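You operate a simulated robot arm through the tools that you are given. There is no shell and no other tool. Be economical: measure what you need, move in short steps, check, and stop when the job is done.

Carry out the task below with a simulated robot arm. There is one attempt and no reset: what you move stays moved.

JOB
Tap both bricks on the green table and put a yellow crayon patch on the dull one.
Fine: the ring meter tells; put hammer and crayon back.
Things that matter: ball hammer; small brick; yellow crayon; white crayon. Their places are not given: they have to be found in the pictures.

Only the result counts: the job must be done as asked and must still hold three seconds after the hand-in. Knocking over, shifting, dropping, spilling or breaking anything else fails it.

ROBOT AND FRAMES
A 7-joint arm with a two-finger parallel gripper, fixed in place. Base frame: the origin is at the foot of the arm, x ahead of it, y to its left, z up; the work surface is at about z = 0. Units: m, degrees, N and s.
With the tool pointing down near the work surface it reaches from about 0.24 to 0.62 m from the base axis. Its first joint turns from -66.0 to 66.0 degrees. Payload 2.6 kg.
The tool frame sits at the grasp point between the pads (the TCP): z along the fingers, y along the line on which they close. The tips reach 0.03 m beyond it. The gripper opens to 0.094 m. The fingers are 0.028 m wide and 0.01 m thick; the gripper's body (0.05 by 0.096 m) begins 0.055 m behind the TCP.
Orientation is that of the tool frame in the base frame, as a unit quaternion [w, x, y, z]. With the fingers straight down and closing along the base's y, the tool's x points along the base's -x, its y along +y and its z along -z.

CONTROLS
- The arm moves only by the tool step_arm. Its argument "increments" is a list of rows, each an object (a shift or turn left out is 0, a gripper value left out holds the last) with "slide": the shift along the base's x, y, z in m, a list of three; "angular": the turn, a rotation vector about the base's x, y, z in degrees, a list of three. In form: [{"slide": [dx, dy, dz], "angular": [rx, ry, rz]}, ...]. A call has 1 to 8 rows; each row shifts and turns the commanded pose from where the row before left it. "gripper" is the opening, from 0 (shut) to 1 (fully open), set as the call begins (left out, the last holds). Rows are played at 5 a second. More than 0.05 m and 8.6 degrees between two rows, or a gripper value outside its range, and nothing of the call is played. A pose out of reach is approached as far as the arm can. The call stops where the force on the tool passes 40 N (or 10 N more than at its start, if that is more) or the arm is blocked; 0.2 s more then pass. The fingers move at their own pace (about 0.072 m/s each) and stop on an object; they squeeze with about 24 N. The grip force told is the motor's: it shows also when the fingers shut on nothing. Time passes only in rows, and 0.2 s behind the last, so rows that do not move let the fingers close. It gives the time, the measured TCP pose, the force on the tool (base axes), the opening and the grip force at its end, in the units of the frame above (readings bear some noise).
- Cameras (640 x 400 px; columns grow to the right, rows downward): "scene" is fixed at [0.0387, 0.421, 0.5902]; the picture's right is [-0.74, -0.67, 0.00], its down [-0.28, 0.31, -0.91] and it looks along [0.61, -0.67, -0.42] (base axes); focal length 334 px, centre (320, 200). "wrist" rides on the gripper at [0.076, 0.014, -0.102] in the tool frame; the picture's right is [-0.18, 0.98, 0.00], its down [-0.75, -0.14, -0.64] and it looks along [-0.63, -0.12, 0.77] (tool axes); focal length 243 px, centre (320, 200).
- grab_frame(camera): a new picture of that camera. It takes no simulated time.
- point_at(camera, pixels): for up to 12 pixels [column, row] of the newest picture of that camera ("zoom" is the newest enlarged one), the place [x, y, z] in the base frame of the surface seen there, good to about 0.002 m, but the place of the scene camera against the robot may be out by one fixed shift of up to 0.018 m in any direction. It takes no simulated time.
- enlarge(camera, box): a new picture of the part [left, top, right, bottom] of that camera's present view, enlarged. It takes no simulated time.
- hand_in(): hands the job in; it is judged then, once.

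Work in short steps. Measure before you move; look again where a grasp or a placing could have gone wrong, and mend it. You have 80 turns and 46 pictures in all, those below and enlarged ones among them. Open the gripper and draw the arm clear of the work before you hand the job in, unless the task says otherwise; then end with one line.

The tools are called after "Emit:" by a JSON object that holds its "method" and its "body". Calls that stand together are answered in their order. step_arm: Moves the arm, as the interface text tells. Its arguments: {"type":"object","properties":{"increments":{"type":"array"},"gripper":{"type":"number"}},"required":["increments"]} The other tools are called the same way: grab_frame (camera) takes a picture; point_at (camera, pixels) gives the place of the surface under pixels of a picture; enlarge (camera, box) takes an enlarged picture of a part of a camera's view; hand_in () hands the job in.

At the start:

```text
clock: 0.0
eef_pos: [0.368, -0.0176, 0.3743]
tool_rot: [0.0, 0.0, 1.0, 0.0]
wrist_force: [0.0, 0.1, -0.6]
finger_gap: 0.0938
grasp_force: 0.1
```

scene: 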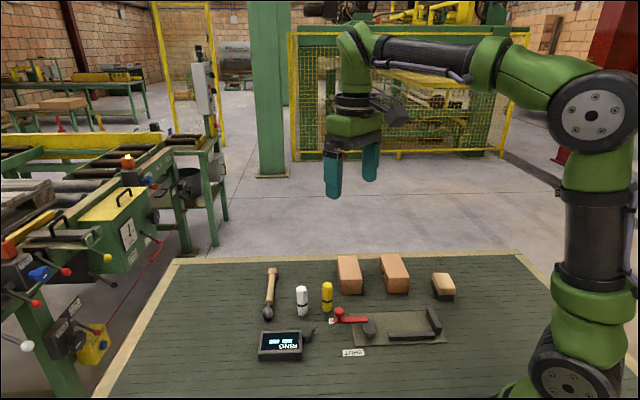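
wrist: 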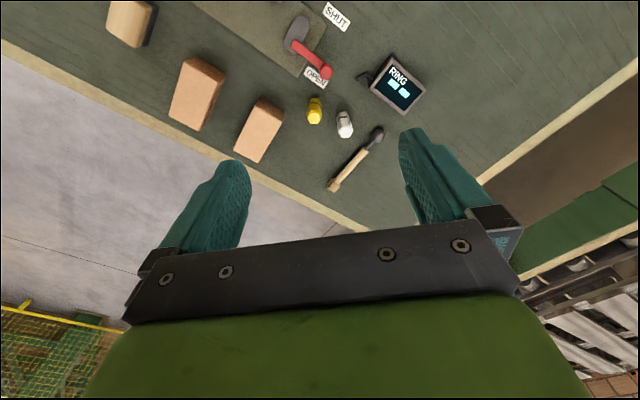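

I start by looking closer at the table to identify the items: bricks near (349,273), (394,273), (443,287), hammer (270,292), crayons (302,300), (327,296), meter (281,343).

Emit:
{"method": "enlarge", "body": {"camera": "scene", "box": [230, 240, 480, 396]}}

Emit:
{"method": "enlarge", "body": {"camera": "wrist", "box": [80, 0, 480, 250]}}

```text
2.56 times, centred on (355, 318) of scene
```

zoom: 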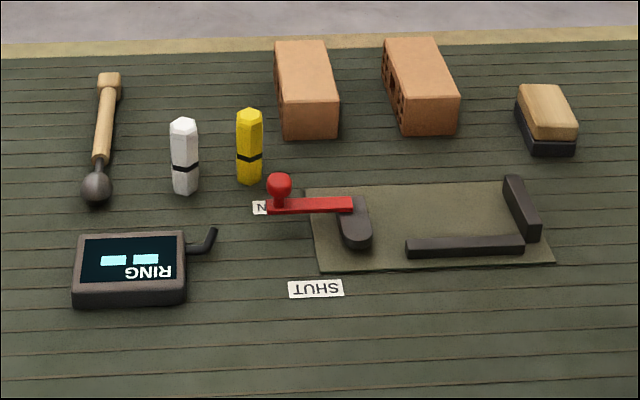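

```text
1.60 times, centred on (280, 125) of wrist
```

zoom: 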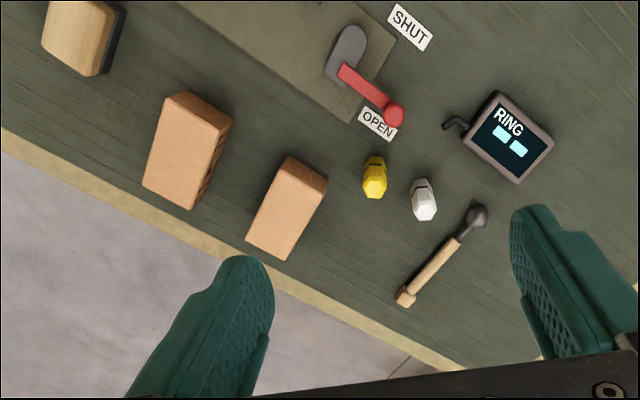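

Two bricks (one solid-looking, one with holes), a brush, a clamp, the meter with two blank values. I measure key points from the wrist zoom.

Emit:
{"method": "point_at", "body": {"camera": "zoom", "pixels": [[290, 158], [326, 185], [247, 240], [285, 260], [178, 93], [232, 122], [144, 185], [191, 208], [374, 162], [421, 185], [478, 215], [405, 297]]}}

Emit:
{"method": "point_at", "body": {"camera": "wrist", "pixels": [[361, 155], [375, 135], [335, 185], [315, 108], [345, 125], [345, 135], [362, 77], [400, 85], [325, 72], [295, 35], [262, 160], [130, 20]]}}

```text
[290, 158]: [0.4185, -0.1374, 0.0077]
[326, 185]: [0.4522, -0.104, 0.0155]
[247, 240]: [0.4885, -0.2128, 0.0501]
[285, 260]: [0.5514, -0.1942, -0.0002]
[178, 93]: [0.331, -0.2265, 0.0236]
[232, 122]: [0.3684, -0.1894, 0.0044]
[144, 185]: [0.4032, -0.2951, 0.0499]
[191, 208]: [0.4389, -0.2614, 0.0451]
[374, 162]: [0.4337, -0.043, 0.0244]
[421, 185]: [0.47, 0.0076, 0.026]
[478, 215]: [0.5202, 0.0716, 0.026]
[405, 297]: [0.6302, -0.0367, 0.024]
```

```text
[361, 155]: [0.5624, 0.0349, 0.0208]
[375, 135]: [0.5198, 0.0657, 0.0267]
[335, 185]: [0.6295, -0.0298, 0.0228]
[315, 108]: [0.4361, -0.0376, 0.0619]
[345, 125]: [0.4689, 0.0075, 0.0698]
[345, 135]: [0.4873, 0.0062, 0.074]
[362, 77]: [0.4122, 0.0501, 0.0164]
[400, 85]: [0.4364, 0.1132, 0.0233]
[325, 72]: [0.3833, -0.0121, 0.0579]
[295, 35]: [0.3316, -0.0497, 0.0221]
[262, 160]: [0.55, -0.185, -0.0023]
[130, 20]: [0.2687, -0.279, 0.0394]
```

I move the wrist camera closer to the bricks for accurate shapes.

Emit:
{"method": "step_arm", "body": {"increments": [{"slide": [-0.03, -0.04, -0.02]}, {"slide": [-0.03, -0.04, -0.02]}, {"slide": [-0.02, -0.04, -0.02]}, {"slide": [0, -0.03, -0.02]}, {}]}}

Emit:
{"method": "grab_frame", "body": {"camera": "wrist"}}

```text
refused: row 1 steps farther than a row can; nothing moved
```

```text
41 pictures are left
```

wrist: 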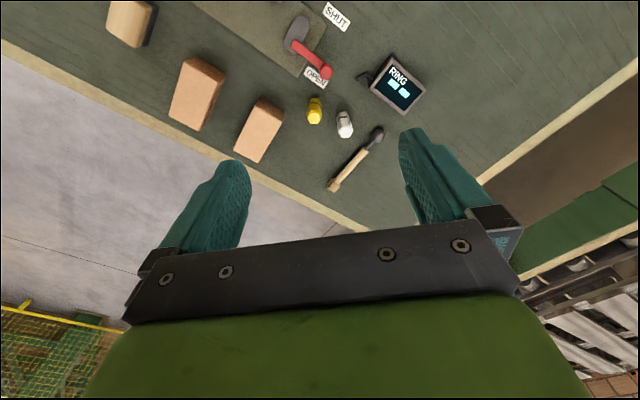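

Refused: the first row was 0.054 m long. I use shorter rows.

Emit:
{"method": "step_arm", "body": {"increments": [{"slide": [-0.02, -0.035, -0.02]}, {"slide": [-0.02, -0.035, -0.02]}, {"slide": [-0.02, -0.035, -0.02]}, {"slide": [-0.02, -0.035, -0.02]}, {}]}}

Emit:
{"method": "enlarge", "body": {"camera": "wrist", "box": [120, 0, 520, 250]}}

```text
clock: 1.2
eef_pos: [0.2884, -0.1555, 0.2958]
tool_rot: [0.0, 0.0, 1.0, 0.0]
wrist_force: [0.4, 0.2, 0.3]
finger_gap: 0.0939
grasp_force: 0.1
```

```text
1.60 times, centred on (320, 125) of wrist
```

zoom: 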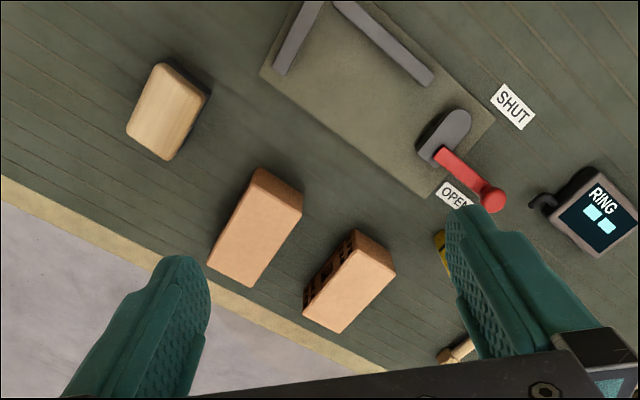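

Both bricks are in view with holes on their facing sides. I measure top corners and clamp/brush points.

Emit:
{"method": "point_at", "body": {"camera": "zoom", "pixels": [[354, 253], [392, 276], [307, 312], [342, 330], [350, 292], [258, 188], [297, 212], [212, 260], [250, 283], [255, 235], [170, 105], [490, 198]]}}

```text
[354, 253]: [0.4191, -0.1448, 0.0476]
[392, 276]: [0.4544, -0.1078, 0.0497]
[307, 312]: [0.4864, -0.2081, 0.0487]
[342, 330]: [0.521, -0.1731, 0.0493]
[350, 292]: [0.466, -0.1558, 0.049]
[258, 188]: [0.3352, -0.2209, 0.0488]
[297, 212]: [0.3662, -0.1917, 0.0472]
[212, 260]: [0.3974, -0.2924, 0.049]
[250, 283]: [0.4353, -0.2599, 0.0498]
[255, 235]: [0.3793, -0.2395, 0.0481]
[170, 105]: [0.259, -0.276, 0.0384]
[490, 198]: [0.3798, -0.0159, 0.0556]
```

Brick tops lie at z≈0.049, centred about (0.470,-0.158) and (0.384,-0.241), long axes about -45°. Now I turn the tool -45° and move to view hammer and crayons.

Emit:
{"method": "step_arm", "body": {"increments": [{"slide": [0.0175, 0.0356, 0], "angular": [0, 0, -5.625]}, {"slide": [0.0175, 0.0356, 0], "angular": [0, 0, -5.625]}, {"slide": [0.0175, 0.0356, 0], "angular": [0, 0, -5.625]}, {"slide": [0.0175, 0.0356, 0], "angular": [0, 0, -5.625]}, {"slide": [0.0175, 0.0356, 0], "angular": [0, 0, -5.625]}, {"slide": [0.0175, 0.0356, -0.02], "angular": [0, 0, -5.625]}, {"slide": [0.0175, 0.0356, -0.02], "angular": [0, 0, -5.625]}, {"slide": [0.0175, 0.0356, -0.02], "angular": [0, 0, -5.625]}]}}

Emit:
{"method": "grab_frame", "body": {"camera": "wrist"}}

```text
clock: 3.0
eef_pos: [0.4302, 0.1302, 0.2315]
tool_rot: [0.0, 0.383, 0.924, 0.0]
wrist_force: [0.8, 0.5, 0.3]
finger_gap: 0.094
grasp_force: 0.1
```

```text
39 pictures are left
```

wrist: 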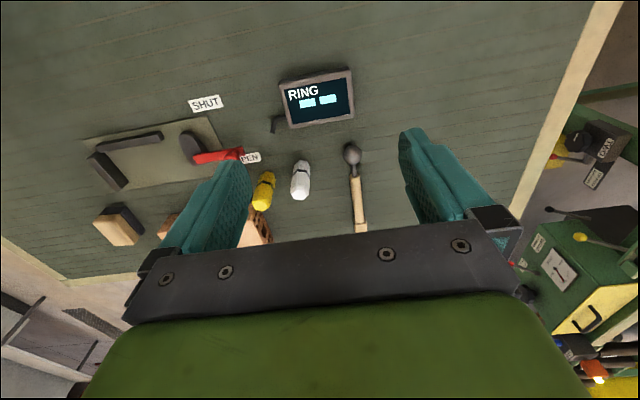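

The hammer spans (352,152) to about (362,232). I enlarge around crayons and hammer.

Emit:
{"method": "enlarge", "body": {"camera": "wrist", "box": [240, 60, 400, 240]}}

```text
2.22 times, centred on (320, 150) of wrist
```

zoom: 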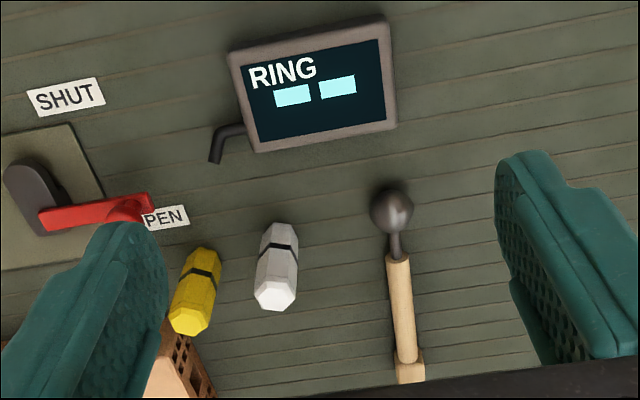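

Crayons stand upright; hammer ball at zoom (392,208), handle (398,262)–(410,375). Measuring these.

Emit:
{"method": "point_at", "body": {"camera": "zoom", "pixels": [[392, 208], [396, 240], [398, 265], [403, 310], [407, 350], [410, 372], [190, 320], [203, 260], [207, 285], [275, 298], [278, 230], [400, 335]]}}

```text
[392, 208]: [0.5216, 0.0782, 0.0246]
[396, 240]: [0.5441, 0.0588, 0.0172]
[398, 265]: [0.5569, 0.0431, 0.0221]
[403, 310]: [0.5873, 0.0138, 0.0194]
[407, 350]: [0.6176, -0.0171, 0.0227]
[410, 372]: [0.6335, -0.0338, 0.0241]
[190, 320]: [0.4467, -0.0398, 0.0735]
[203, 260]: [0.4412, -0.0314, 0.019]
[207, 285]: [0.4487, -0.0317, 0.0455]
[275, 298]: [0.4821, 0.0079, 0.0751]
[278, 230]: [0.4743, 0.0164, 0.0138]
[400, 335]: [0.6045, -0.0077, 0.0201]
```

The handle runs exactly at -45° (x+y≈0.600), ball centre ≈(0.523,0.076). I go above the grip point (0.586,0.014).

Emit:
{"method": "step_arm", "body": {"increments": [{"slide": [0.0312, -0.0232, -0.02]}, {"slide": [0.0312, -0.0232, -0.02]}, {"slide": [0.0312, -0.0232, -0.02]}, {"slide": [0.0312, -0.0232, -0.02]}, {"slide": [0.031, -0.0234, -0.02]}, {}]}}

Emit:
{"method": "enlarge", "body": {"camera": "wrist", "box": [200, 60, 440, 240]}}

```text
clock: 4.4
eef_pos: [0.5858, 0.0077, 0.135]
tool_rot: [0.0, 0.383, 0.924, 0.0]
wrist_force: [0.2, -0.1, -0.2]
finger_gap: 0.0939
grasp_force: 0.0
```

```text
2.22 times, centred on (320, 150) of wrist
```

zoom: 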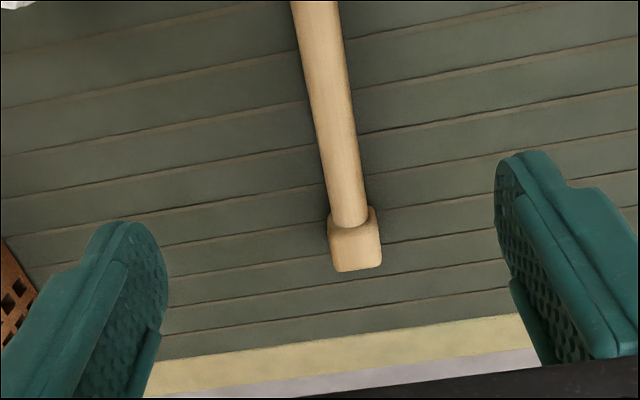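

Handle is centred between fingers. I verify its line here before descending.

Emit:
{"method": "point_at", "body": {"camera": "zoom", "pixels": [[318, 20], [330, 90], [345, 180], [352, 228], [355, 262], [300, 60], [375, 250]]}}

```text
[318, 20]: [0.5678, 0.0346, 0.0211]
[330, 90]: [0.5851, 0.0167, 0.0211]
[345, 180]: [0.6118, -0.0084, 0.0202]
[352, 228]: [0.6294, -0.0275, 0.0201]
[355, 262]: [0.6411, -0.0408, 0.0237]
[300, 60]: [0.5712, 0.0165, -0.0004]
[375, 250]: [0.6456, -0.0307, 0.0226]
```

Handle line is x+y≈0.602, so I shift 2 mm each in x and y and descend to z≈0.034, then close.

Emit:
{"method": "step_arm", "body": {"increments": [{"slide": [0.002, 0.002, -0.03]}, {"slide": [0, 0, -0.03]}, {"slide": [0, 0, -0.025]}, {"slide": [0, 0, -0.015]}, {}]}}

Emit:
{"method": "step_arm", "body": {"increments": [{}, {}, {}, {}, {}], "gripper": 0}}

```text
clock: 5.6
eef_pos: [0.589, 0.0133, 0.0347]
tool_rot: [0.0, 0.383, 0.924, 0.0]
wrist_force: [-0.1, -0.7, -1.3]
finger_gap: 0.0941
grasp_force: 0.1
```

```text
clock: 6.8
eef_pos: [0.5878, 0.0112, 0.036]
tool_rot: [0.0, 0.382, 0.924, 0.0]
wrist_force: [0.8, 0.2, -0.6]
finger_gap: 0.0164
grasp_force: 24.4
```

Gripped (16 mm). Lift straight up and check.

Emit:
{"method": "step_arm", "body": {"increments": [{"slide": [0, 0, 0.03]}, {"slide": [0, 0, 0.04]}, {"slide": [0, 0, 0.04]}, {"slide": [0, 0, 0.03]}, {}]}}

Emit:
{"method": "grab_frame", "body": {"camera": "wrist"}}

Emit:
{"method": "enlarge", "body": {"camera": "scene", "box": [200, 160, 440, 360]}}

```text
clock: 8.0
eef_pos: [0.5872, 0.012, 0.1756]
tool_rot: [0.001, 0.383, 0.924, -0.001]
wrist_force: [0.1, -0.3, -0.8]
finger_gap: 0.0162
grasp_force: 23.7
```

```text
36 pictures are left
```

wrist: 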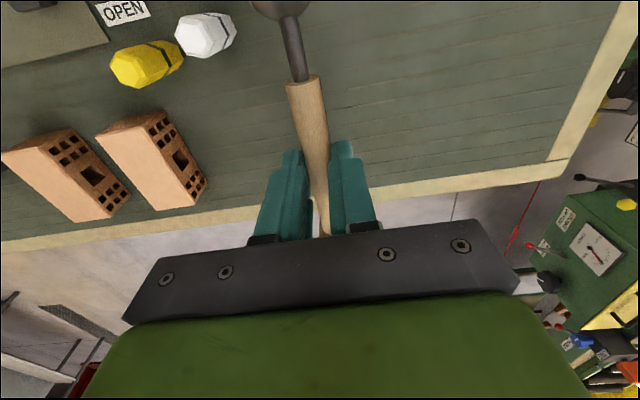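

```text
2.00 times, centred on (320, 260) of scene
```

zoom: 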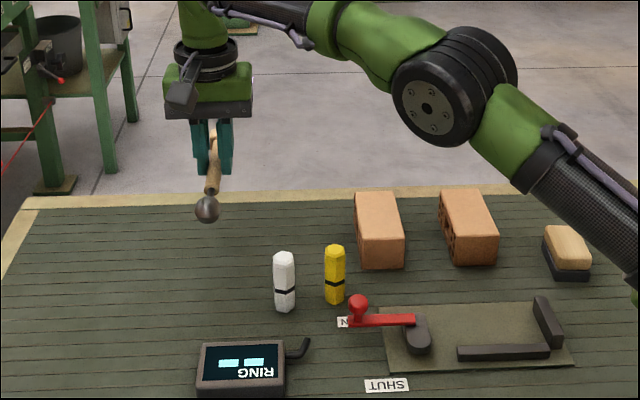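

Hammer is held, ball at wrist (277,6). I check its droop.

Emit:
{"method": "point_at", "body": {"camera": "wrist", "pixels": [[278, 6], [293, 45], [303, 90], [315, 145]]}}

```text
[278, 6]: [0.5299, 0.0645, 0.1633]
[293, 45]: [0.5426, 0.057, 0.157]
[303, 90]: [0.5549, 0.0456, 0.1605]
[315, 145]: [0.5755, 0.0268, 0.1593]
```

No droop. I carry the hammer over brick 1: TCP to (0.533,-0.221), high.

Emit:
{"method": "step_arm", "body": {"increments": [{"slide": [-0.0088, -0.039, 0]}, {"slide": [-0.0088, -0.039, 0]}, {"slide": [-0.0088, -0.039, 0]}, {"slide": [-0.0088, -0.039, 0]}, {"slide": [-0.0088, -0.039, 0]}, {"slide": [-0.009, -0.039, -0.03]}, {"slide": [0, 0, -0.03]}, {}]}}

Emit:
{"method": "grab_frame", "body": {"camera": "wrist"}}

```text
clock: 9.8
eef_pos: [0.5345, -0.222, 0.1146]
tool_rot: [-0.001, 0.383, 0.924, 0.0]
wrist_force: [-0.3, 0.2, -1.5]
finger_gap: 0.0162
grasp_force: 24.2
```

```text
34 pictures are left
```

wrist: 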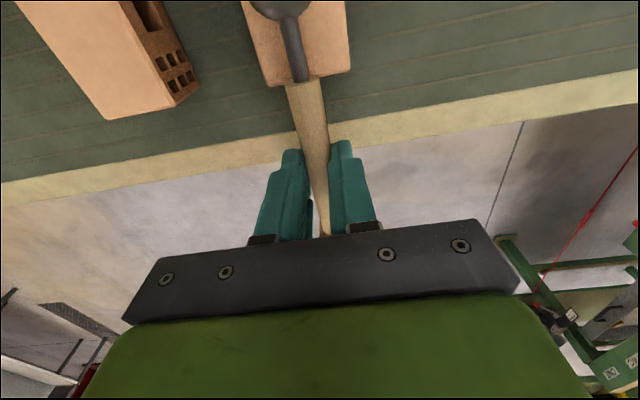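

The ball is over brick 1's middle. Tap: down to just past the contact height (~0.083), then straight up.

Emit:
{"method": "step_arm", "body": {"increments": [{"slide": [0, 0, -0.017]}, {"slide": [0, 0, -0.016]}, {"slide": [0, 0, 0.033]}, {}]}}

Emit:
{"method": "enlarge", "body": {"camera": "scene", "box": [240, 230, 480, 380]}}

```text
clock: 10.8
eef_pos: [0.5349, -0.2222, 0.1163]
tool_rot: [0.0, 0.383, 0.924, 0.0]
wrist_force: [0.3, 0.1, -2.1]
finger_gap: 0.0161
grasp_force: 23.6
```

```text
2.67 times, centred on (360, 305) of scene
```

zoom: 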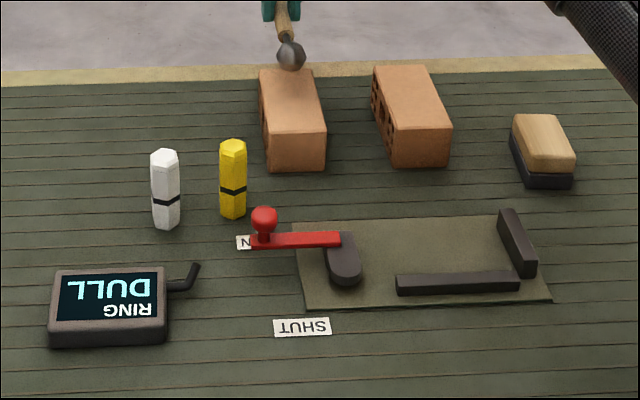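

Meter reads "DULL" for brick 1. Next brick 2: move by (-0.0865,-0.083).

Emit:
{"method": "step_arm", "body": {"increments": [{"slide": [-0.029, -0.0277, 0]}, {"slide": [-0.029, -0.0277, 0]}, {"slide": [-0.0285, -0.0276, 0]}, {}, {}]}}

Emit:
{"method": "grab_frame", "body": {"camera": "wrist"}}

Emit:
{"method": "enlarge", "body": {"camera": "scene", "box": [240, 230, 480, 380]}}

```text
clock: 12.0
eef_pos: [0.4481, -0.3096, 0.1155]
tool_rot: [0.0, 0.382, 0.924, 0.0]
wrist_force: [-0.8, -0.9, -2.0]
finger_gap: 0.0164
grasp_force: 24.2
```

```text
32 pictures are left
```

wrist: 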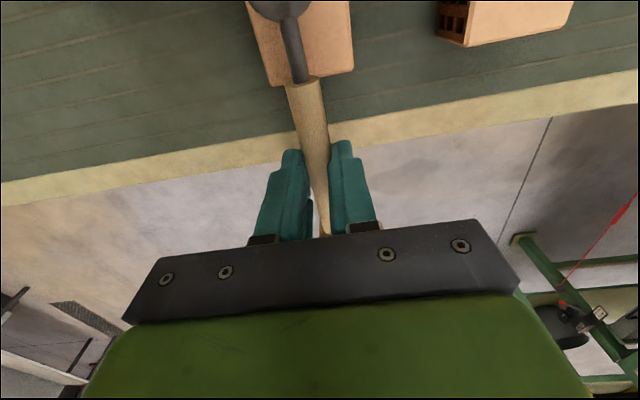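

```text
2.67 times, centred on (360, 305) of scene
```

zoom: 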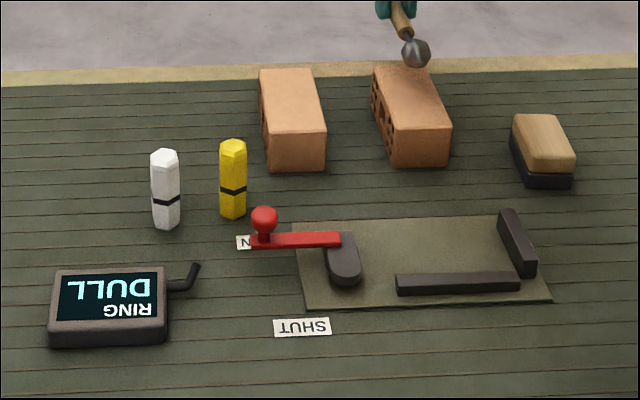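

Ball is over brick 2 the same way. Tap it.

Emit:
{"method": "step_arm", "body": {"increments": [{"slide": [0, 0, -0.017]}, {"slide": [0, 0, -0.016]}, {"slide": [0, 0, 0.033]}, {}]}}

Emit:
{"method": "enlarge", "body": {"camera": "scene", "box": [240, 230, 480, 380]}}

```text
clock: 13.0
eef_pos: [0.4477, -0.3074, 0.1157]
tool_rot: [0.0, 0.383, 0.924, -0.001]
wrist_force: [-0.2, 0.4, -1.1]
finger_gap: 0.0162
grasp_force: 24.0
```

```text
2.67 times, centred on (360, 305) of scene
```

zoom: 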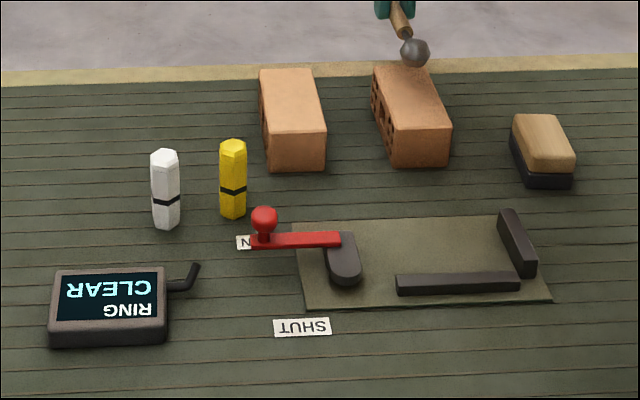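

Brick 2 reads "CLEAR", so brick 1 is the dull one. I carry the hammer back above its place.

Emit:
{"method": "step_arm", "body": {"increments": [{"slide": [0, 0, 0.04]}, {"slide": [0.01, 0.03, 0.02]}, {"slide": [0.0185, 0.041, 0]}, {"slide": [0.0185, 0.041, 0]}, {"slide": [0.0185, 0.041, 0]}, {"slide": [0.0185, 0.041, 0]}, {"slide": [0.0185, 0.041, 0]}, {"slide": [0.0185, 0.041, 0]}]}}

Emit:
{"method": "step_arm", "body": {"increments": [{"slide": [0.0185, 0.041, 0]}, {"slide": [0, 0, -0.03]}, {"slide": [0, 0, -0.04]}, {"slide": [0, 0, -0.03]}, {"slide": [0, 0, -0.02]}, {}]}}

```text
clock: 14.8
eef_pos: [0.5674, -0.0266, 0.1741]
tool_rot: [0.0, 0.383, 0.924, 0.0]
wrist_force: [-0.4, -0.1, -1.4]
finger_gap: 0.016
grasp_force: 23.8
```

```text
clock: 16.2
eef_pos: [0.5843, 0.015, 0.0543]
tool_rot: [0.0, 0.382, 0.924, 0.001]
wrist_force: [1.0, -0.4, -1.1]
finger_gap: 0.016
grasp_force: 24.1
```

Hammer is 2 cm above its place; lower the rest gently and open.

Emit:
{"method": "step_arm", "body": {"increments": [{"slide": [0, 0, -0.012]}, {"slide": [0, 0, -0.007]}, {"slide": [0, 0, -0.001]}, {}]}}

Emit:
{"method": "step_arm", "body": {"increments": [{}, {}, {}, {}], "gripper": 0.7}}

Emit:
{"method": "step_arm", "body": {"increments": [{"slide": [0, 0, 0.03]}, {"slide": [0, 0, 0.04]}, {"slide": [0, 0, 0.04]}, {"slide": [0, 0, 0.04]}, {}]}}

Emit:
{"method": "grab_frame", "body": {"camera": "wrist"}}

Emit:
{"method": "enlarge", "body": {"camera": "scene", "box": [230, 240, 480, 396]}}

```text
clock: 17.2
eef_pos: [0.5866, 0.0146, 0.0356]
tool_rot: [0.002, 0.383, 0.924, 0.001]
wrist_force: [-5.0, 1.4, 15.8]
finger_gap: 0.0162
grasp_force: 24.0
```

```text
clock: 18.2
eef_pos: [0.5856, 0.0144, 0.0342]
tool_rot: [0.0, 0.383, 0.924, 0.0]
wrist_force: [-0.2, 0.6, -0.3]
finger_gap: 0.0658
grasp_force: 0.1
```

```text
clock: 19.4
eef_pos: [0.59, 0.0106, 0.1868]
tool_rot: [0.0, 0.382, 0.924, -0.001]
wrist_force: [-0.2, 0.0, -0.6]
finger_gap: 0.0655
grasp_force: 0.0
```

```text
29 pictures are left
```

wrist: 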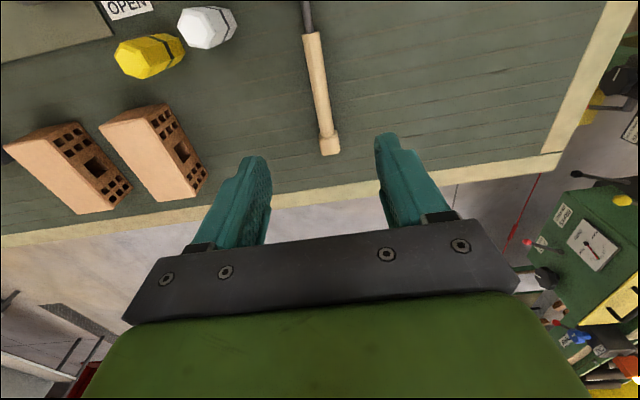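

```text
2.56 times, centred on (355, 318) of scene
```

zoom: 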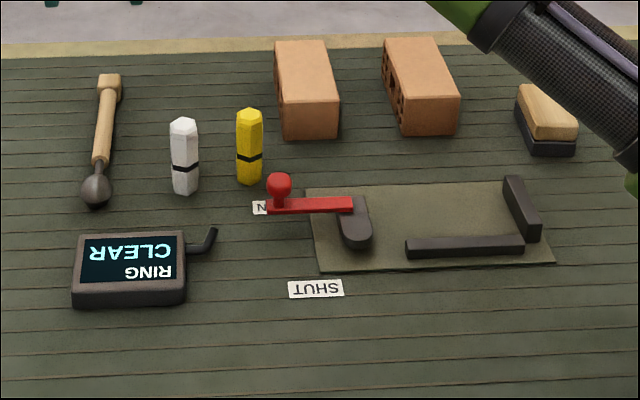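

Hammer is back, bricks unmoved. Now I move above the yellow crayon (~0.444,-0.041) with the gripper partly open and look.

Emit:
{"method": "step_arm", "body": {"increments": [{"slide": [-0.0355, -0.0135, 0]}, {"slide": [-0.0355, -0.0135, 0]}, {"slide": [-0.0355, -0.0135, 0]}, {"slide": [-0.0353, -0.0135, 0]}, {}], "gripper": 0.5}}

Emit:
{"method": "enlarge", "body": {"camera": "wrist", "box": [200, 50, 440, 240]}}

```text
clock: 20.6
eef_pos: [0.4439, -0.042, 0.1866]
tool_rot: [0.0, 0.383, 0.924, 0.001]
wrist_force: [1.1, -0.5, 0.3]
finger_gap: 0.0468
grasp_force: 0.0
```

```text
2.11 times, centred on (320, 145) of wrist
```

zoom: 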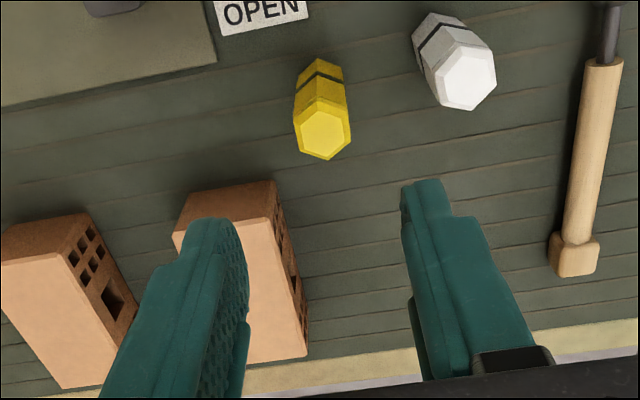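

Yellow top face centred at zoom (323,132), white at (467,80). Measuring both.

Emit:
{"method": "point_at", "body": {"camera": "zoom", "pixels": [[323, 132], [303, 130], [343, 130], [323, 112], [324, 155], [467, 80], [320, 65], [440, 20]]}}

```text
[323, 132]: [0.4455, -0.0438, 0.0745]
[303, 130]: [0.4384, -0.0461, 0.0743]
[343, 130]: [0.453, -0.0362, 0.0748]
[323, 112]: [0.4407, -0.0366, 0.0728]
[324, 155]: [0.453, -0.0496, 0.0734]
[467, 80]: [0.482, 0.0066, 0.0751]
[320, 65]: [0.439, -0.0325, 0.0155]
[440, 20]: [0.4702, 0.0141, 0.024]
```

Crayon axis ≈(0.446,-0.043), top 0.0745, white 0.062 away. Descend to TCP z≈0.062 and close.

Emit:
{"method": "step_arm", "body": {"increments": [{"slide": [0.002, -0.002, -0.03]}, {"slide": [0, 0, -0.04]}, {"slide": [0, 0, -0.03]}, {"slide": [0, 0, -0.022]}, {}]}}

Emit:
{"method": "step_arm", "body": {"increments": [{}, {}, {}, {}], "gripper": 0}}

Emit:
{"method": "step_arm", "body": {"increments": [{"slide": [0, 0, 0.02]}, {"slide": [0, 0, 0.04]}, {"slide": [0, 0, 0.04]}, {}]}}

Emit:
{"method": "enlarge", "body": {"camera": "scene", "box": [230, 180, 480, 336]}}

```text
clock: 21.8
eef_pos: [0.4454, -0.0411, 0.0615]
tool_rot: [0.0, 0.382, 0.924, 0.0]
wrist_force: [-0.2, -0.4, 0.1]
finger_gap: 0.047
grasp_force: 0.0
```

```text
clock: 22.8
eef_pos: [0.4456, -0.0408, 0.0616]
tool_rot: [0.0, 0.382, 0.924, 0.0]
wrist_force: [0.7, -0.9, 0.6]
finger_gap: 0.0248
grasp_force: 23.6
```

```text
clock: 23.8
eef_pos: [0.4472, -0.0426, 0.1633]
tool_rot: [0.0, 0.382, 0.924, 0.001]
wrist_force: [0.5, 0.8, -0.4]
finger_gap: 0.0245
grasp_force: 23.5
```

```text
2.56 times, centred on (355, 258) of scene
```

zoom: 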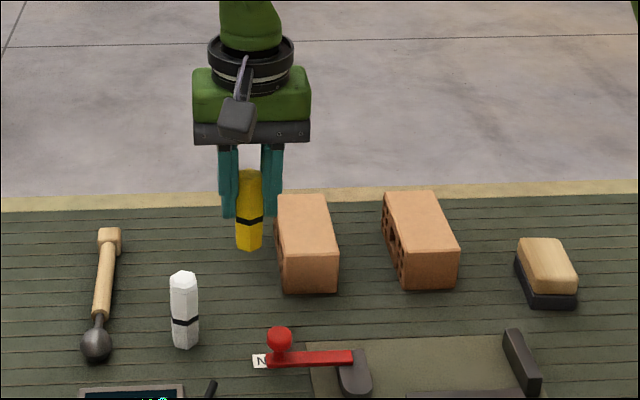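

Crayon held. Move over the dull brick's top centre (0.470,-0.158) and descend to ~4 mm above.

Emit:
{"method": "step_arm", "body": {"increments": [{"slide": [0.006, -0.038, 0]}, {"slide": [0.009, -0.039, 0]}, {"slide": [0.009, -0.038, 0]}, {"slide": [0, 0, -0.03]}, {"slide": [0, 0, -0.017]}, {}]}}

Emit:
{"method": "enlarge", "body": {"camera": "scene", "box": [280, 200, 440, 300]}}

```text
clock: 25.2
eef_pos: [0.4702, -0.158, 0.1163]
tool_rot: [0.001, 0.381, 0.924, -0.001]
wrist_force: [0.5, -0.7, 1.3]
finger_gap: 0.0248
grasp_force: 24.5
```

```text
4.00 times, centred on (360, 250) of scene
```

zoom: 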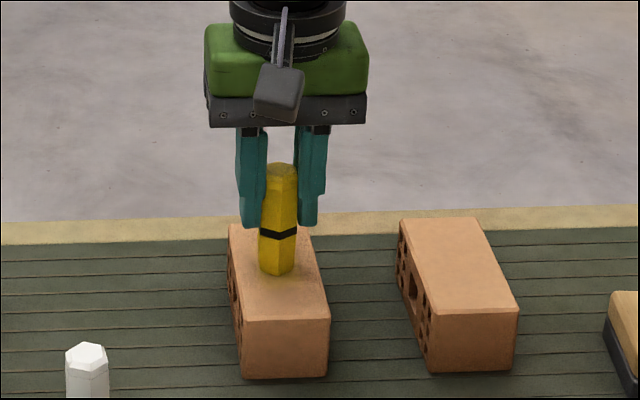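

Crayon hovers over the brick centre. Lower in small steps to feel contact.

Emit:
{"method": "step_arm", "body": {"increments": [{"slide": [0, 0, -0.002]}, {"slide": [0, 0, -0.001]}, {"slide": [0, 0, -0.001]}, {}]}}

```text
clock: 26.2
eef_pos: [0.4714, -0.1565, 0.112]
tool_rot: [0.002, 0.382, 0.924, 0.0]
wrist_force: [4.2, -2.1, 16.2]
finger_gap: 0.0247
grasp_force: 24.1
```

Contact at ~16 N. I ease half a millimetre and rub a short stroke along the brick axis.

Emit:
{"method": "step_arm", "body": {"increments": [{"slide": [0, 0, 0.0006]}, {"slide": [0.004, -0.004, 0]}, {"slide": [0.004, -0.004, 0]}, {"slide": [-0.004, 0.004, 0]}, {"slide": [-0.004, 0.004, 0]}, {"slide": [-0.004, 0.004, 0]}, {"slide": [-0.004, 0.004, 0]}]}}

Emit:
{"method": "enlarge", "body": {"camera": "scene", "box": [280, 200, 440, 300]}}

```text
clock: 27.8
eef_pos: [0.464, -0.1516, 0.112]
tool_rot: [0.001, 0.381, 0.924, 0.0]
wrist_force: [0.5, -0.4, 0.0]
finger_gap: 0.0248
grasp_force: 24.0
```

```text
4.00 times, centred on (360, 250) of scene
```

zoom: 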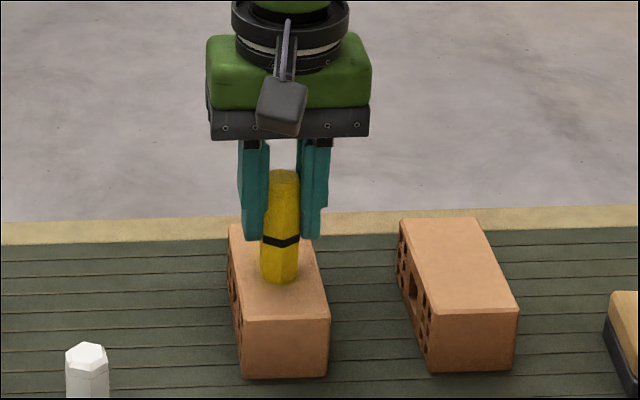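

Force has gone to 0 and no mark shows yet. Press 1 mm more and rub back while watching force.

Emit:
{"method": "step_arm", "body": {"increments": [{"slide": [0, 0, -0.001]}, {}, {"slide": [0.004, -0.004, 0]}, {"slide": [0.004, -0.004, 0]}]}}

Emit:
{"method": "step_arm", "body": {"increments": [{"slide": [0.004, -0.004, 0]}, {"slide": [0.004, -0.004, 0]}]}}

Emit:
{"method": "enlarge", "body": {"camera": "scene", "box": [280, 200, 440, 300]}}

```text
clock: 28.8
eef_pos: [0.4723, -0.1599, 0.1114]
tool_rot: [0.0, 0.382, 0.924, -0.001]
wrist_force: [0.7, -0.6, -0.1]
finger_gap: 0.0247
grasp_force: 24.2
```

```text
clock: 29.4
eef_pos: [0.4801, -0.1668, 0.1112]
tool_rot: [0.001, 0.382, 0.924, 0.0]
wrist_force: [0.6, -0.1, -0.1]
finger_gap: 0.0246
grasp_force: 23.6
```

```text
4.00 times, centred on (360, 250) of scene
```

zoom: 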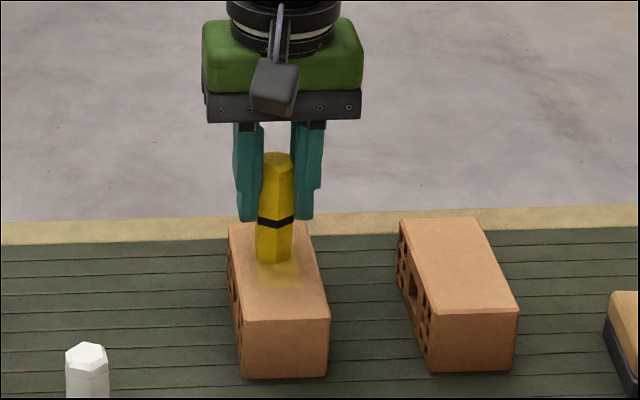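

A faint yellow tint may be showing, but there is no contact force. I return to centre and lower in small steps to re-feel contact.

Emit:
{"method": "step_arm", "body": {"increments": [{"slide": [-0.004, 0.004, 0]}, {"slide": [-0.004, 0.004, 0]}, {"slide": [0, 0, -0.0007]}, {}]}}

Emit:
{"method": "step_arm", "body": {"increments": [{"slide": [0, 0, -0.0007]}, {}]}}

```text
clock: 30.4
eef_pos: [0.4719, -0.1577, 0.111]
tool_rot: [0.0, 0.383, 0.924, 0.0]
wrist_force: [0.6, 0.8, -0.6]
finger_gap: 0.0247
grasp_force: 24.3
```

```text
clock: 31.0
eef_pos: [0.4726, -0.1572, 0.1089]
tool_rot: [0.0, 0.382, 0.924, -0.001]
wrist_force: [1.3, 0.4, 4.5]
finger_gap: 0.0248
grasp_force: 23.9
```

Light contact of ~5 N. Rub strokes along the axis at this height.

Emit:
{"method": "step_arm", "body": {"increments": [{"slide": [0, 0, -0.0003]}, {"slide": [0.004, -0.004, 0]}, {"slide": [0.004, -0.004, 0]}, {"slide": [-0.004, 0.004, 0]}, {"slide": [-0.004, 0.004, 0]}, {"slide": [-0.004, 0.004, 0]}, {"slide": [-0.004, 0.004, 0]}]}}

Emit:
{"method": "step_arm", "body": {"increments": [{"slide": [0.004, -0.004, 0]}, {"slide": [0.004, -0.004, 0]}, {"slide": [0, 0, 0.03]}, {"slide": [0.0, 0.0, 0.02]}, {"slide": [0.02, 0.035, 0]}, {}]}}

Emit:
{"method": "enlarge", "body": {"camera": "scene", "box": [280, 200, 440, 300]}}

```text
clock: 32.6
eef_pos: [0.4636, -0.1499, 0.1095]
tool_rot: [-0.001, 0.382, 0.924, 0.0]
wrist_force: [-0.2, -0.8, -0.8]
finger_gap: 0.0247
grasp_force: 24.4
```

```text
clock: 34.0
eef_pos: [0.4899, -0.1225, 0.161]
tool_rot: [0.0, 0.382, 0.924, 0.0]
wrist_force: [0.5, -0.4, -0.5]
finger_gap: 0.0244
grasp_force: 23.7
```

```text
4.00 times, centred on (360, 250) of scene
```

zoom: 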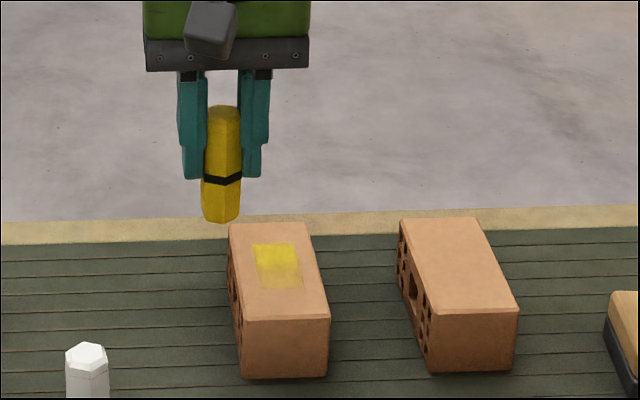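

A yellow patch exists, strong on the far half and faint on the near half. I go back to strengthen the near half, pressing there.

Emit:
{"method": "step_arm", "body": {"increments": [{"slide": [-0.029, -0.026, 0]}, {"slide": [0, 0, -0.03]}, {"slide": [0, 0, -0.018]}, {"slide": [0, 0, -0.002]}, {"slide": [0, 0, -0.0007]}, {}]}}

```text
clock: 35.4
eef_pos: [0.4636, -0.1499, 0.1102]
tool_rot: [0.003, 0.382, 0.924, 0.0]
wrist_force: [-0.4, -1.9, 18.8]
finger_gap: 0.0244
grasp_force: 23.9
```

Firm contact (19 N) on the near half. Rub short strokes here.

Emit:
{"method": "step_arm", "body": {"increments": [{"slide": [0.003, -0.003, 0]}, {"slide": [0.003, -0.003, 0]}, {"slide": [-0.003, 0.003, 0]}, {"slide": [-0.003, 0.003, 0]}, {}]}}

Emit:
{"method": "step_arm", "body": {"increments": [{"slide": [0, 0, -0.001]}, {"slide": [0.003, -0.003, 0]}, {"slide": [0.003, -0.003, 0]}, {"slide": [-0.003, 0.003, 0]}, {"slide": [-0.003, 0.003, 0]}]}}

Emit:
{"method": "step_arm", "body": {"increments": [{"slide": [0, 0, 0.03]}, {"slide": [0.0, 0.0, 0.02]}, {"slide": [0.029, 0.026, 0]}, {}]}}

Emit:
{"method": "enlarge", "body": {"camera": "scene", "box": [280, 200, 440, 300]}}

```text
clock: 36.6
eef_pos: [0.4624, -0.149, 0.1085]
tool_rot: [-0.001, 0.382, 0.924, 0.0]
wrist_force: [0.4, 1.1, -0.1]
finger_gap: 0.0217
grasp_force: 24.2
```

```text
clock: 37.8
eef_pos: [0.4626, -0.149, 0.1069]
tool_rot: [0.0, 0.382, 0.924, 0.0]
wrist_force: [-0.3, 0.5, -0.4]
finger_gap: 0.0219
grasp_force: 23.9
```

```text
clock: 38.8
eef_pos: [0.4937, -0.1249, 0.1582]
tool_rot: [-0.001, 0.383, 0.924, 0.0]
wrist_force: [-0.3, -0.3, 0.4]
finger_gap: 0.0218
grasp_force: 24.5
```

```text
4.00 times, centred on (360, 250) of scene
```

zoom: 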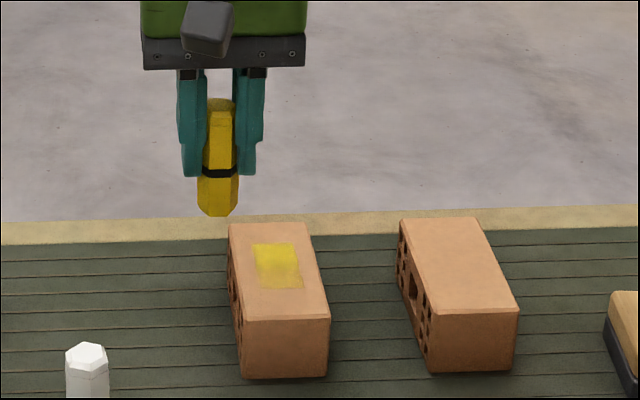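

Much better; only the near-left part of the patch around zoom (265,278) is fainter. I check positions with the brick's corners as reference.

Emit:
{"method": "point_at", "body": {"camera": "zoom", "pixels": [[253, 245], [295, 243], [302, 287], [261, 289], [267, 277], [230, 225], [305, 224], [327, 315], [243, 318], [218, 212], [200, 180], [238, 180]]}}

Emit:
{"method": "enlarge", "body": {"camera": "scene", "box": [325, 248, 375, 283]}}

```text
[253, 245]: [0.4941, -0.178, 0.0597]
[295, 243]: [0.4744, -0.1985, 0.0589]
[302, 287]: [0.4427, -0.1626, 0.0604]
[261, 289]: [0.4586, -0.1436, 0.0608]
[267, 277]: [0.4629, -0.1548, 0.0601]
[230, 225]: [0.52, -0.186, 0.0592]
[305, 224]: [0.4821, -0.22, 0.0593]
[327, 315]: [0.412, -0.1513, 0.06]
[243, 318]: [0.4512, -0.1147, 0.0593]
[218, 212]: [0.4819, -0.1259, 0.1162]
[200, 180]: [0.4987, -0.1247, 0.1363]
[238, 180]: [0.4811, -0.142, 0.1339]
```

```text
11.43 times, centred on (350, 266) of scene
```

zoom: 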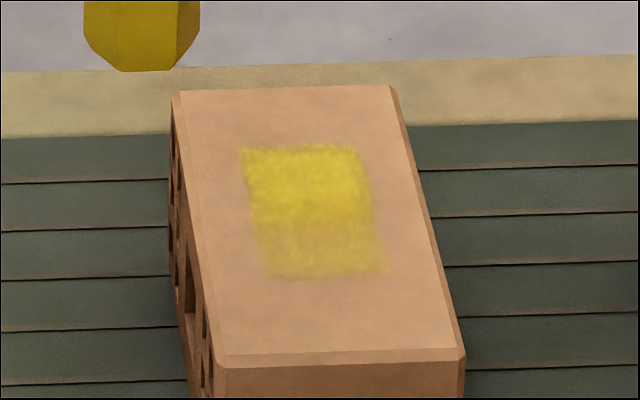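

The near half is still thinner; one more pressed pass there, lowering slightly during the strokes to keep contact.

Emit:
{"method": "step_arm", "body": {"increments": [{"slide": [-0.028, -0.025, 0]}, {"slide": [0, 0, -0.03]}, {"slide": [0, 0, -0.018]}, {"slide": [0, 0, -0.0015]}, {"slide": [0, 0, -0.0007]}, {}]}}

Emit:
{"method": "step_arm", "body": {"increments": [{"slide": [0.003, -0.003, -0.0003]}, {"slide": [0.003, -0.003, -0.0003]}, {"slide": [-0.003, 0.003, -0.0003]}, {"slide": [-0.003, 0.003, -0.0003]}]}}

Emit:
{"method": "step_arm", "body": {"increments": [{"slide": [0.003, -0.003, -0.0003]}, {"slide": [0.003, -0.003, -0.0003]}, {"slide": [-0.003, 0.003, -0.0003]}, {"slide": [-0.003, 0.003, -0.0003]}]}}

```text
clock: 40.2
eef_pos: [0.4666, -0.1498, 0.107]
tool_rot: [0.001, 0.383, 0.924, 0.0]
wrist_force: [-0.6, -3.5, 8.0]
finger_gap: 0.0215
grasp_force: 24.1
```

```text
clock: 41.2
eef_pos: [0.465, -0.1504, 0.1051]
tool_rot: [0.004, 0.382, 0.924, -0.001]
wrist_force: [5.9, -4.7, 16.1]
finger_gap: 0.0222
grasp_force: 23.6
```

```text
clock: 42.2
eef_pos: [0.4642, -0.1487, 0.1059]
tool_rot: [0.002, 0.383, 0.924, -0.002]
wrist_force: [3.0, -4.4, 9.8]
finger_gap: 0.0218
grasp_force: 23.9
```

Contact held throughout (8–16 N). Lift and inspect the patch and crayon.

Emit:
{"method": "step_arm", "body": {"increments": [{"slide": [0, 0, 0.03]}, {"slide": [0, 0, 0.0254]}, {"slide": [0.028, 0.025, 0]}, {}]}}

Emit:
{"method": "enlarge", "body": {"camera": "scene", "box": [300, 210, 380, 290]}}

Emit:
{"method": "grab_frame", "body": {"camera": "wrist"}}

```text
clock: 43.2
eef_pos: [0.4913, -0.1232, 0.1613]
tool_rot: [0.0, 0.383, 0.924, 0.0]
wrist_force: [-0.7, 0.4, -0.3]
finger_gap: 0.0218
grasp_force: 24.0
```

```text
5.00 times, centred on (340, 250) of scene
```

zoom: 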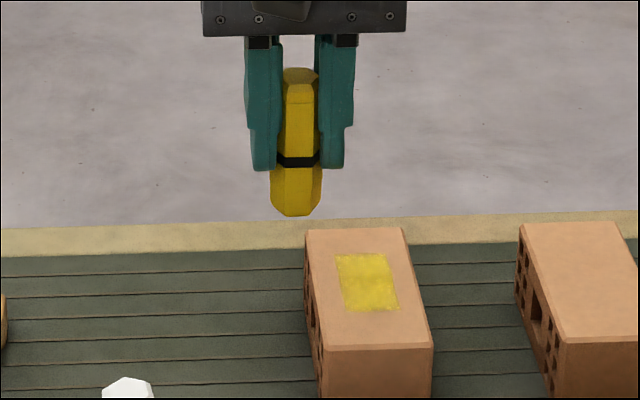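

```text
18 pictures are left
```

wrist: 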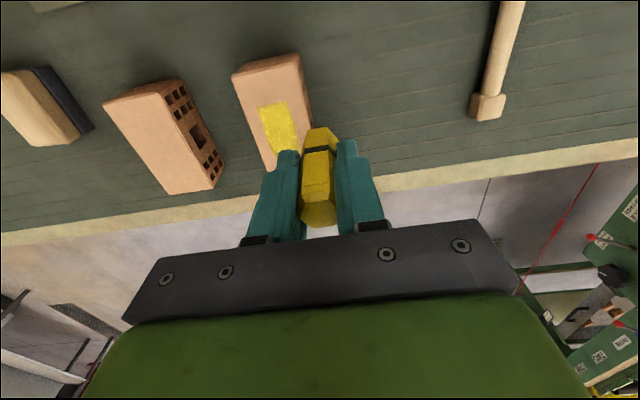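

The patch is solid and the bricks unmoved; the crayon is upright. Now return it above (0.446,-0.043), with its lower end ≈0.056 below TCP.

Emit:
{"method": "step_arm", "body": {"increments": [{"slide": [-0.022, 0.04, 0]}, {"slide": [-0.022, 0.04, 0]}, {"slide": [0, 0, -0.04]}, {"slide": [0, 0, -0.04]}, {"slide": [0, 0, -0.018]}, {}]}}

Emit:
{"method": "enlarge", "body": {"camera": "scene", "box": [270, 240, 390, 330]}}

```text
clock: 44.6
eef_pos: [0.4478, -0.0429, 0.0613]
tool_rot: [0.0, 0.383, 0.924, 0.0]
wrist_force: [0.0, 1.0, 0.1]
finger_gap: 0.0219
grasp_force: 23.7
```

```text
4.44 times, centred on (330, 285) of scene
```

zoom: 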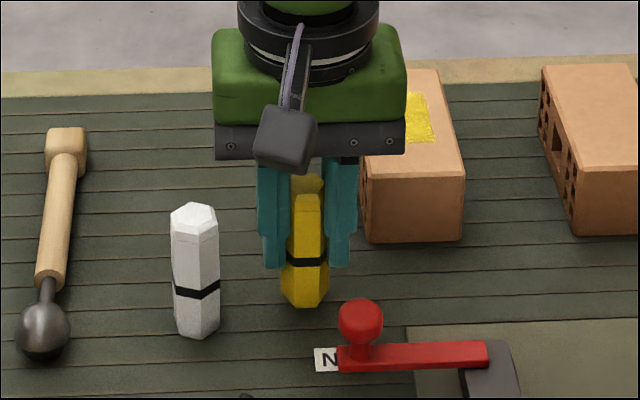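

Crayon hovers over its spot. Lower in fine steps until contact.

Emit:
{"method": "step_arm", "body": {"increments": [{"slide": [0, 0, -0.003]}, {"slide": [0, 0, -0.001]}, {"slide": [0, 0, -0.001]}, {}]}}

```text
clock: 45.6
eef_pos: [0.4473, -0.0436, 0.0588]
tool_rot: [-0.001, 0.383, 0.924, 0.0]
wrist_force: [-0.3, 0.1, 0.0]
finger_gap: 0.0218
grasp_force: 24.1
```

No contact yet; a little lower.

Emit:
{"method": "step_arm", "body": {"increments": [{"slide": [0, 0, -0.0008]}, {}]}}

Emit:
{"method": "step_arm", "body": {"increments": [{"slide": [0, 0, -0.0006]}, {}]}}

Emit:
{"method": "enlarge", "body": {"camera": "wrist", "box": [240, 80, 400, 240]}}

```text
clock: 46.2
eef_pos: [0.4474, -0.0429, 0.0572]
tool_rot: [0.0, 0.383, 0.924, 0.0]
wrist_force: [0.3, 0.1, -0.3]
finger_gap: 0.0217
grasp_force: 23.8
```

```text
clock: 46.8
eef_pos: [0.4485, -0.0436, 0.0563]
tool_rot: [0.0, 0.383, 0.924, 0.0]
wrist_force: [-0.5, -0.3, -0.8]
finger_gap: 0.0219
grasp_force: 24.1
```

```text
2.50 times, centred on (320, 160) of wrist
```

zoom: 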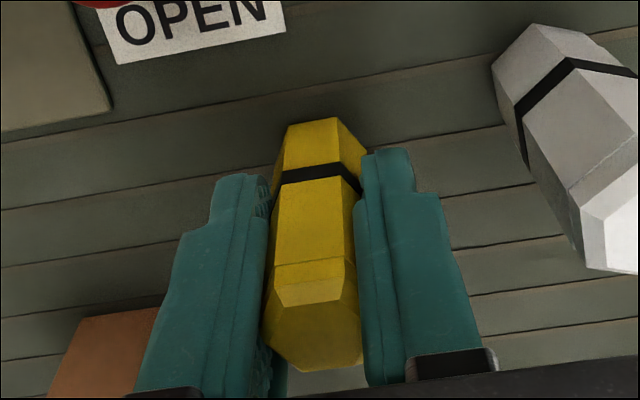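

Check crayon verticality by points on its front face.

Emit:
{"method": "point_at", "body": {"camera": "zoom", "pixels": [[318, 130], [318, 150], [315, 195], [312, 225], [311, 252], [315, 340], [290, 340], [345, 340]]}}

Emit:
{"method": "step_arm", "body": {"increments": [{"slide": [0, 0, -0.0006]}, {}]}}

```text
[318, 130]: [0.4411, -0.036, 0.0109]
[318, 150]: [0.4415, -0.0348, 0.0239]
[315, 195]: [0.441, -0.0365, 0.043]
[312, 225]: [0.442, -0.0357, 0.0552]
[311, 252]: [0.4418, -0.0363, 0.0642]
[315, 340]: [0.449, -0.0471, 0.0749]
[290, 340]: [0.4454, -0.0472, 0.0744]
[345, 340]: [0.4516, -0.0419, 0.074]
```

```text
clock: 47.4
eef_pos: [0.4483, -0.0439, 0.0556]
tool_rot: [0.0, 0.383, 0.924, 0.0]
wrist_force: [-0.5, 0.3, -0.6]
finger_gap: 0.0216
grasp_force: 24.0
```

The crayon is vertical and its top is at the original standing height (0.0745), so it is within a millimetre of the table. One more fine step.

Emit:
{"method": "step_arm", "body": {"increments": [{"slide": [0, 0, -0.0006]}, {}]}}

```text
clock: 48.0
eef_pos: [0.4479, -0.044, 0.0563]
tool_rot: [-0.001, 0.382, 0.924, 0.0]
wrist_force: [-1.0, -1.0, 2.4]
finger_gap: 0.022
grasp_force: 23.9
```

Light contact felt (2.4 N). Open to 0.5 and withdraw straight up.

Emit:
{"method": "step_arm", "body": {"increments": [{}, {}, {}], "gripper": 0.5}}

Emit:
{"method": "step_arm", "body": {"increments": [{"slide": [0, 0, 0.02]}, {"slide": [0, 0, 0.04]}, {"slide": [0, 0, 0.04]}, {"slide": [0, 0, 0.04]}, {"slide": [-0.03, 0, 0.04]}, {"slide": [-0.03, 0, 0.04]}, {}]}}

Emit:
{"method": "grab_frame", "body": {"camera": "wrist"}}

Emit:
{"method": "enlarge", "body": {"camera": "scene", "box": [230, 240, 480, 396]}}

```text
clock: 48.8
eef_pos: [0.448, -0.0435, 0.055]
tool_rot: [0.0, 0.383, 0.924, 0.0]
wrist_force: [0.5, 0.3, -0.7]
finger_gap: 0.047
grasp_force: 0.0
```

```text
clock: 50.4
eef_pos: [0.3852, -0.0419, 0.2758]
tool_rot: [0.0, 0.383, 0.924, 0.001]
wrist_force: [0.4, 0.5, 0.3]
finger_gap: 0.0469
grasp_force: 0.1
```

```text
15 pictures are left
```

wrist: 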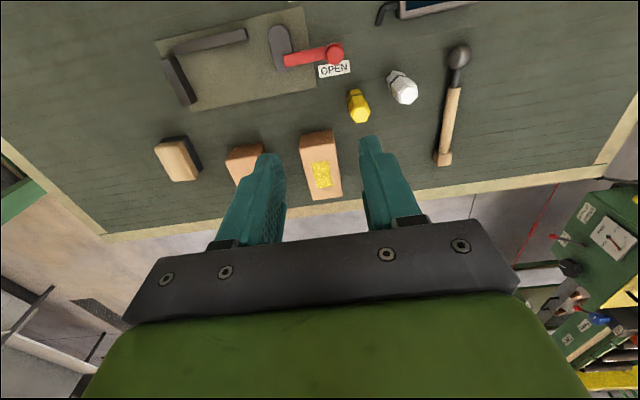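

```text
2.56 times, centred on (355, 318) of scene
```

zoom: 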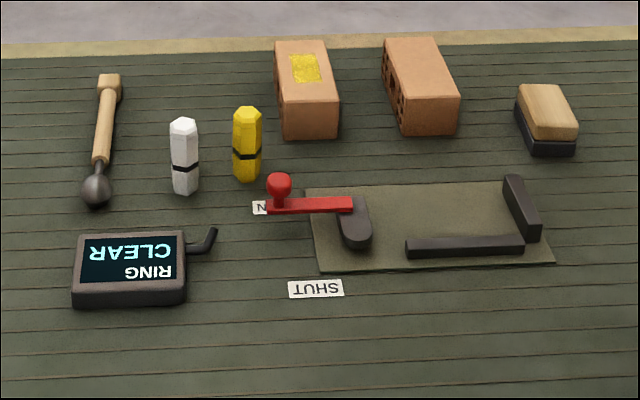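

All is in place: hammer and crayon back, patch on the dull brick, nothing else moved. Open the gripper fully and hand in.

Emit:
{"method": "step_arm", "body": {"increments": [{"slide": [0, 0, 0.04]}, {}, {}], "gripper": 1}}

Emit:
{"method": "hand_in", "body": {}}

```text
clock: 51.2
eef_pos: [0.3867, -0.0413, 0.3144]
tool_rot: [0.0, 0.383, 0.924, 0.0]
wrist_force: [-0.3, 0.9, 0.1]
finger_gap: 0.0941
grasp_force: 0.2
```

```text
The job is handed in.
```

I tapped both bricks, put the yellow patch on the one the meter read "DULL" (the other read "CLEAR"), put the hammer and yellow crayon back in their places, and handed the job in.
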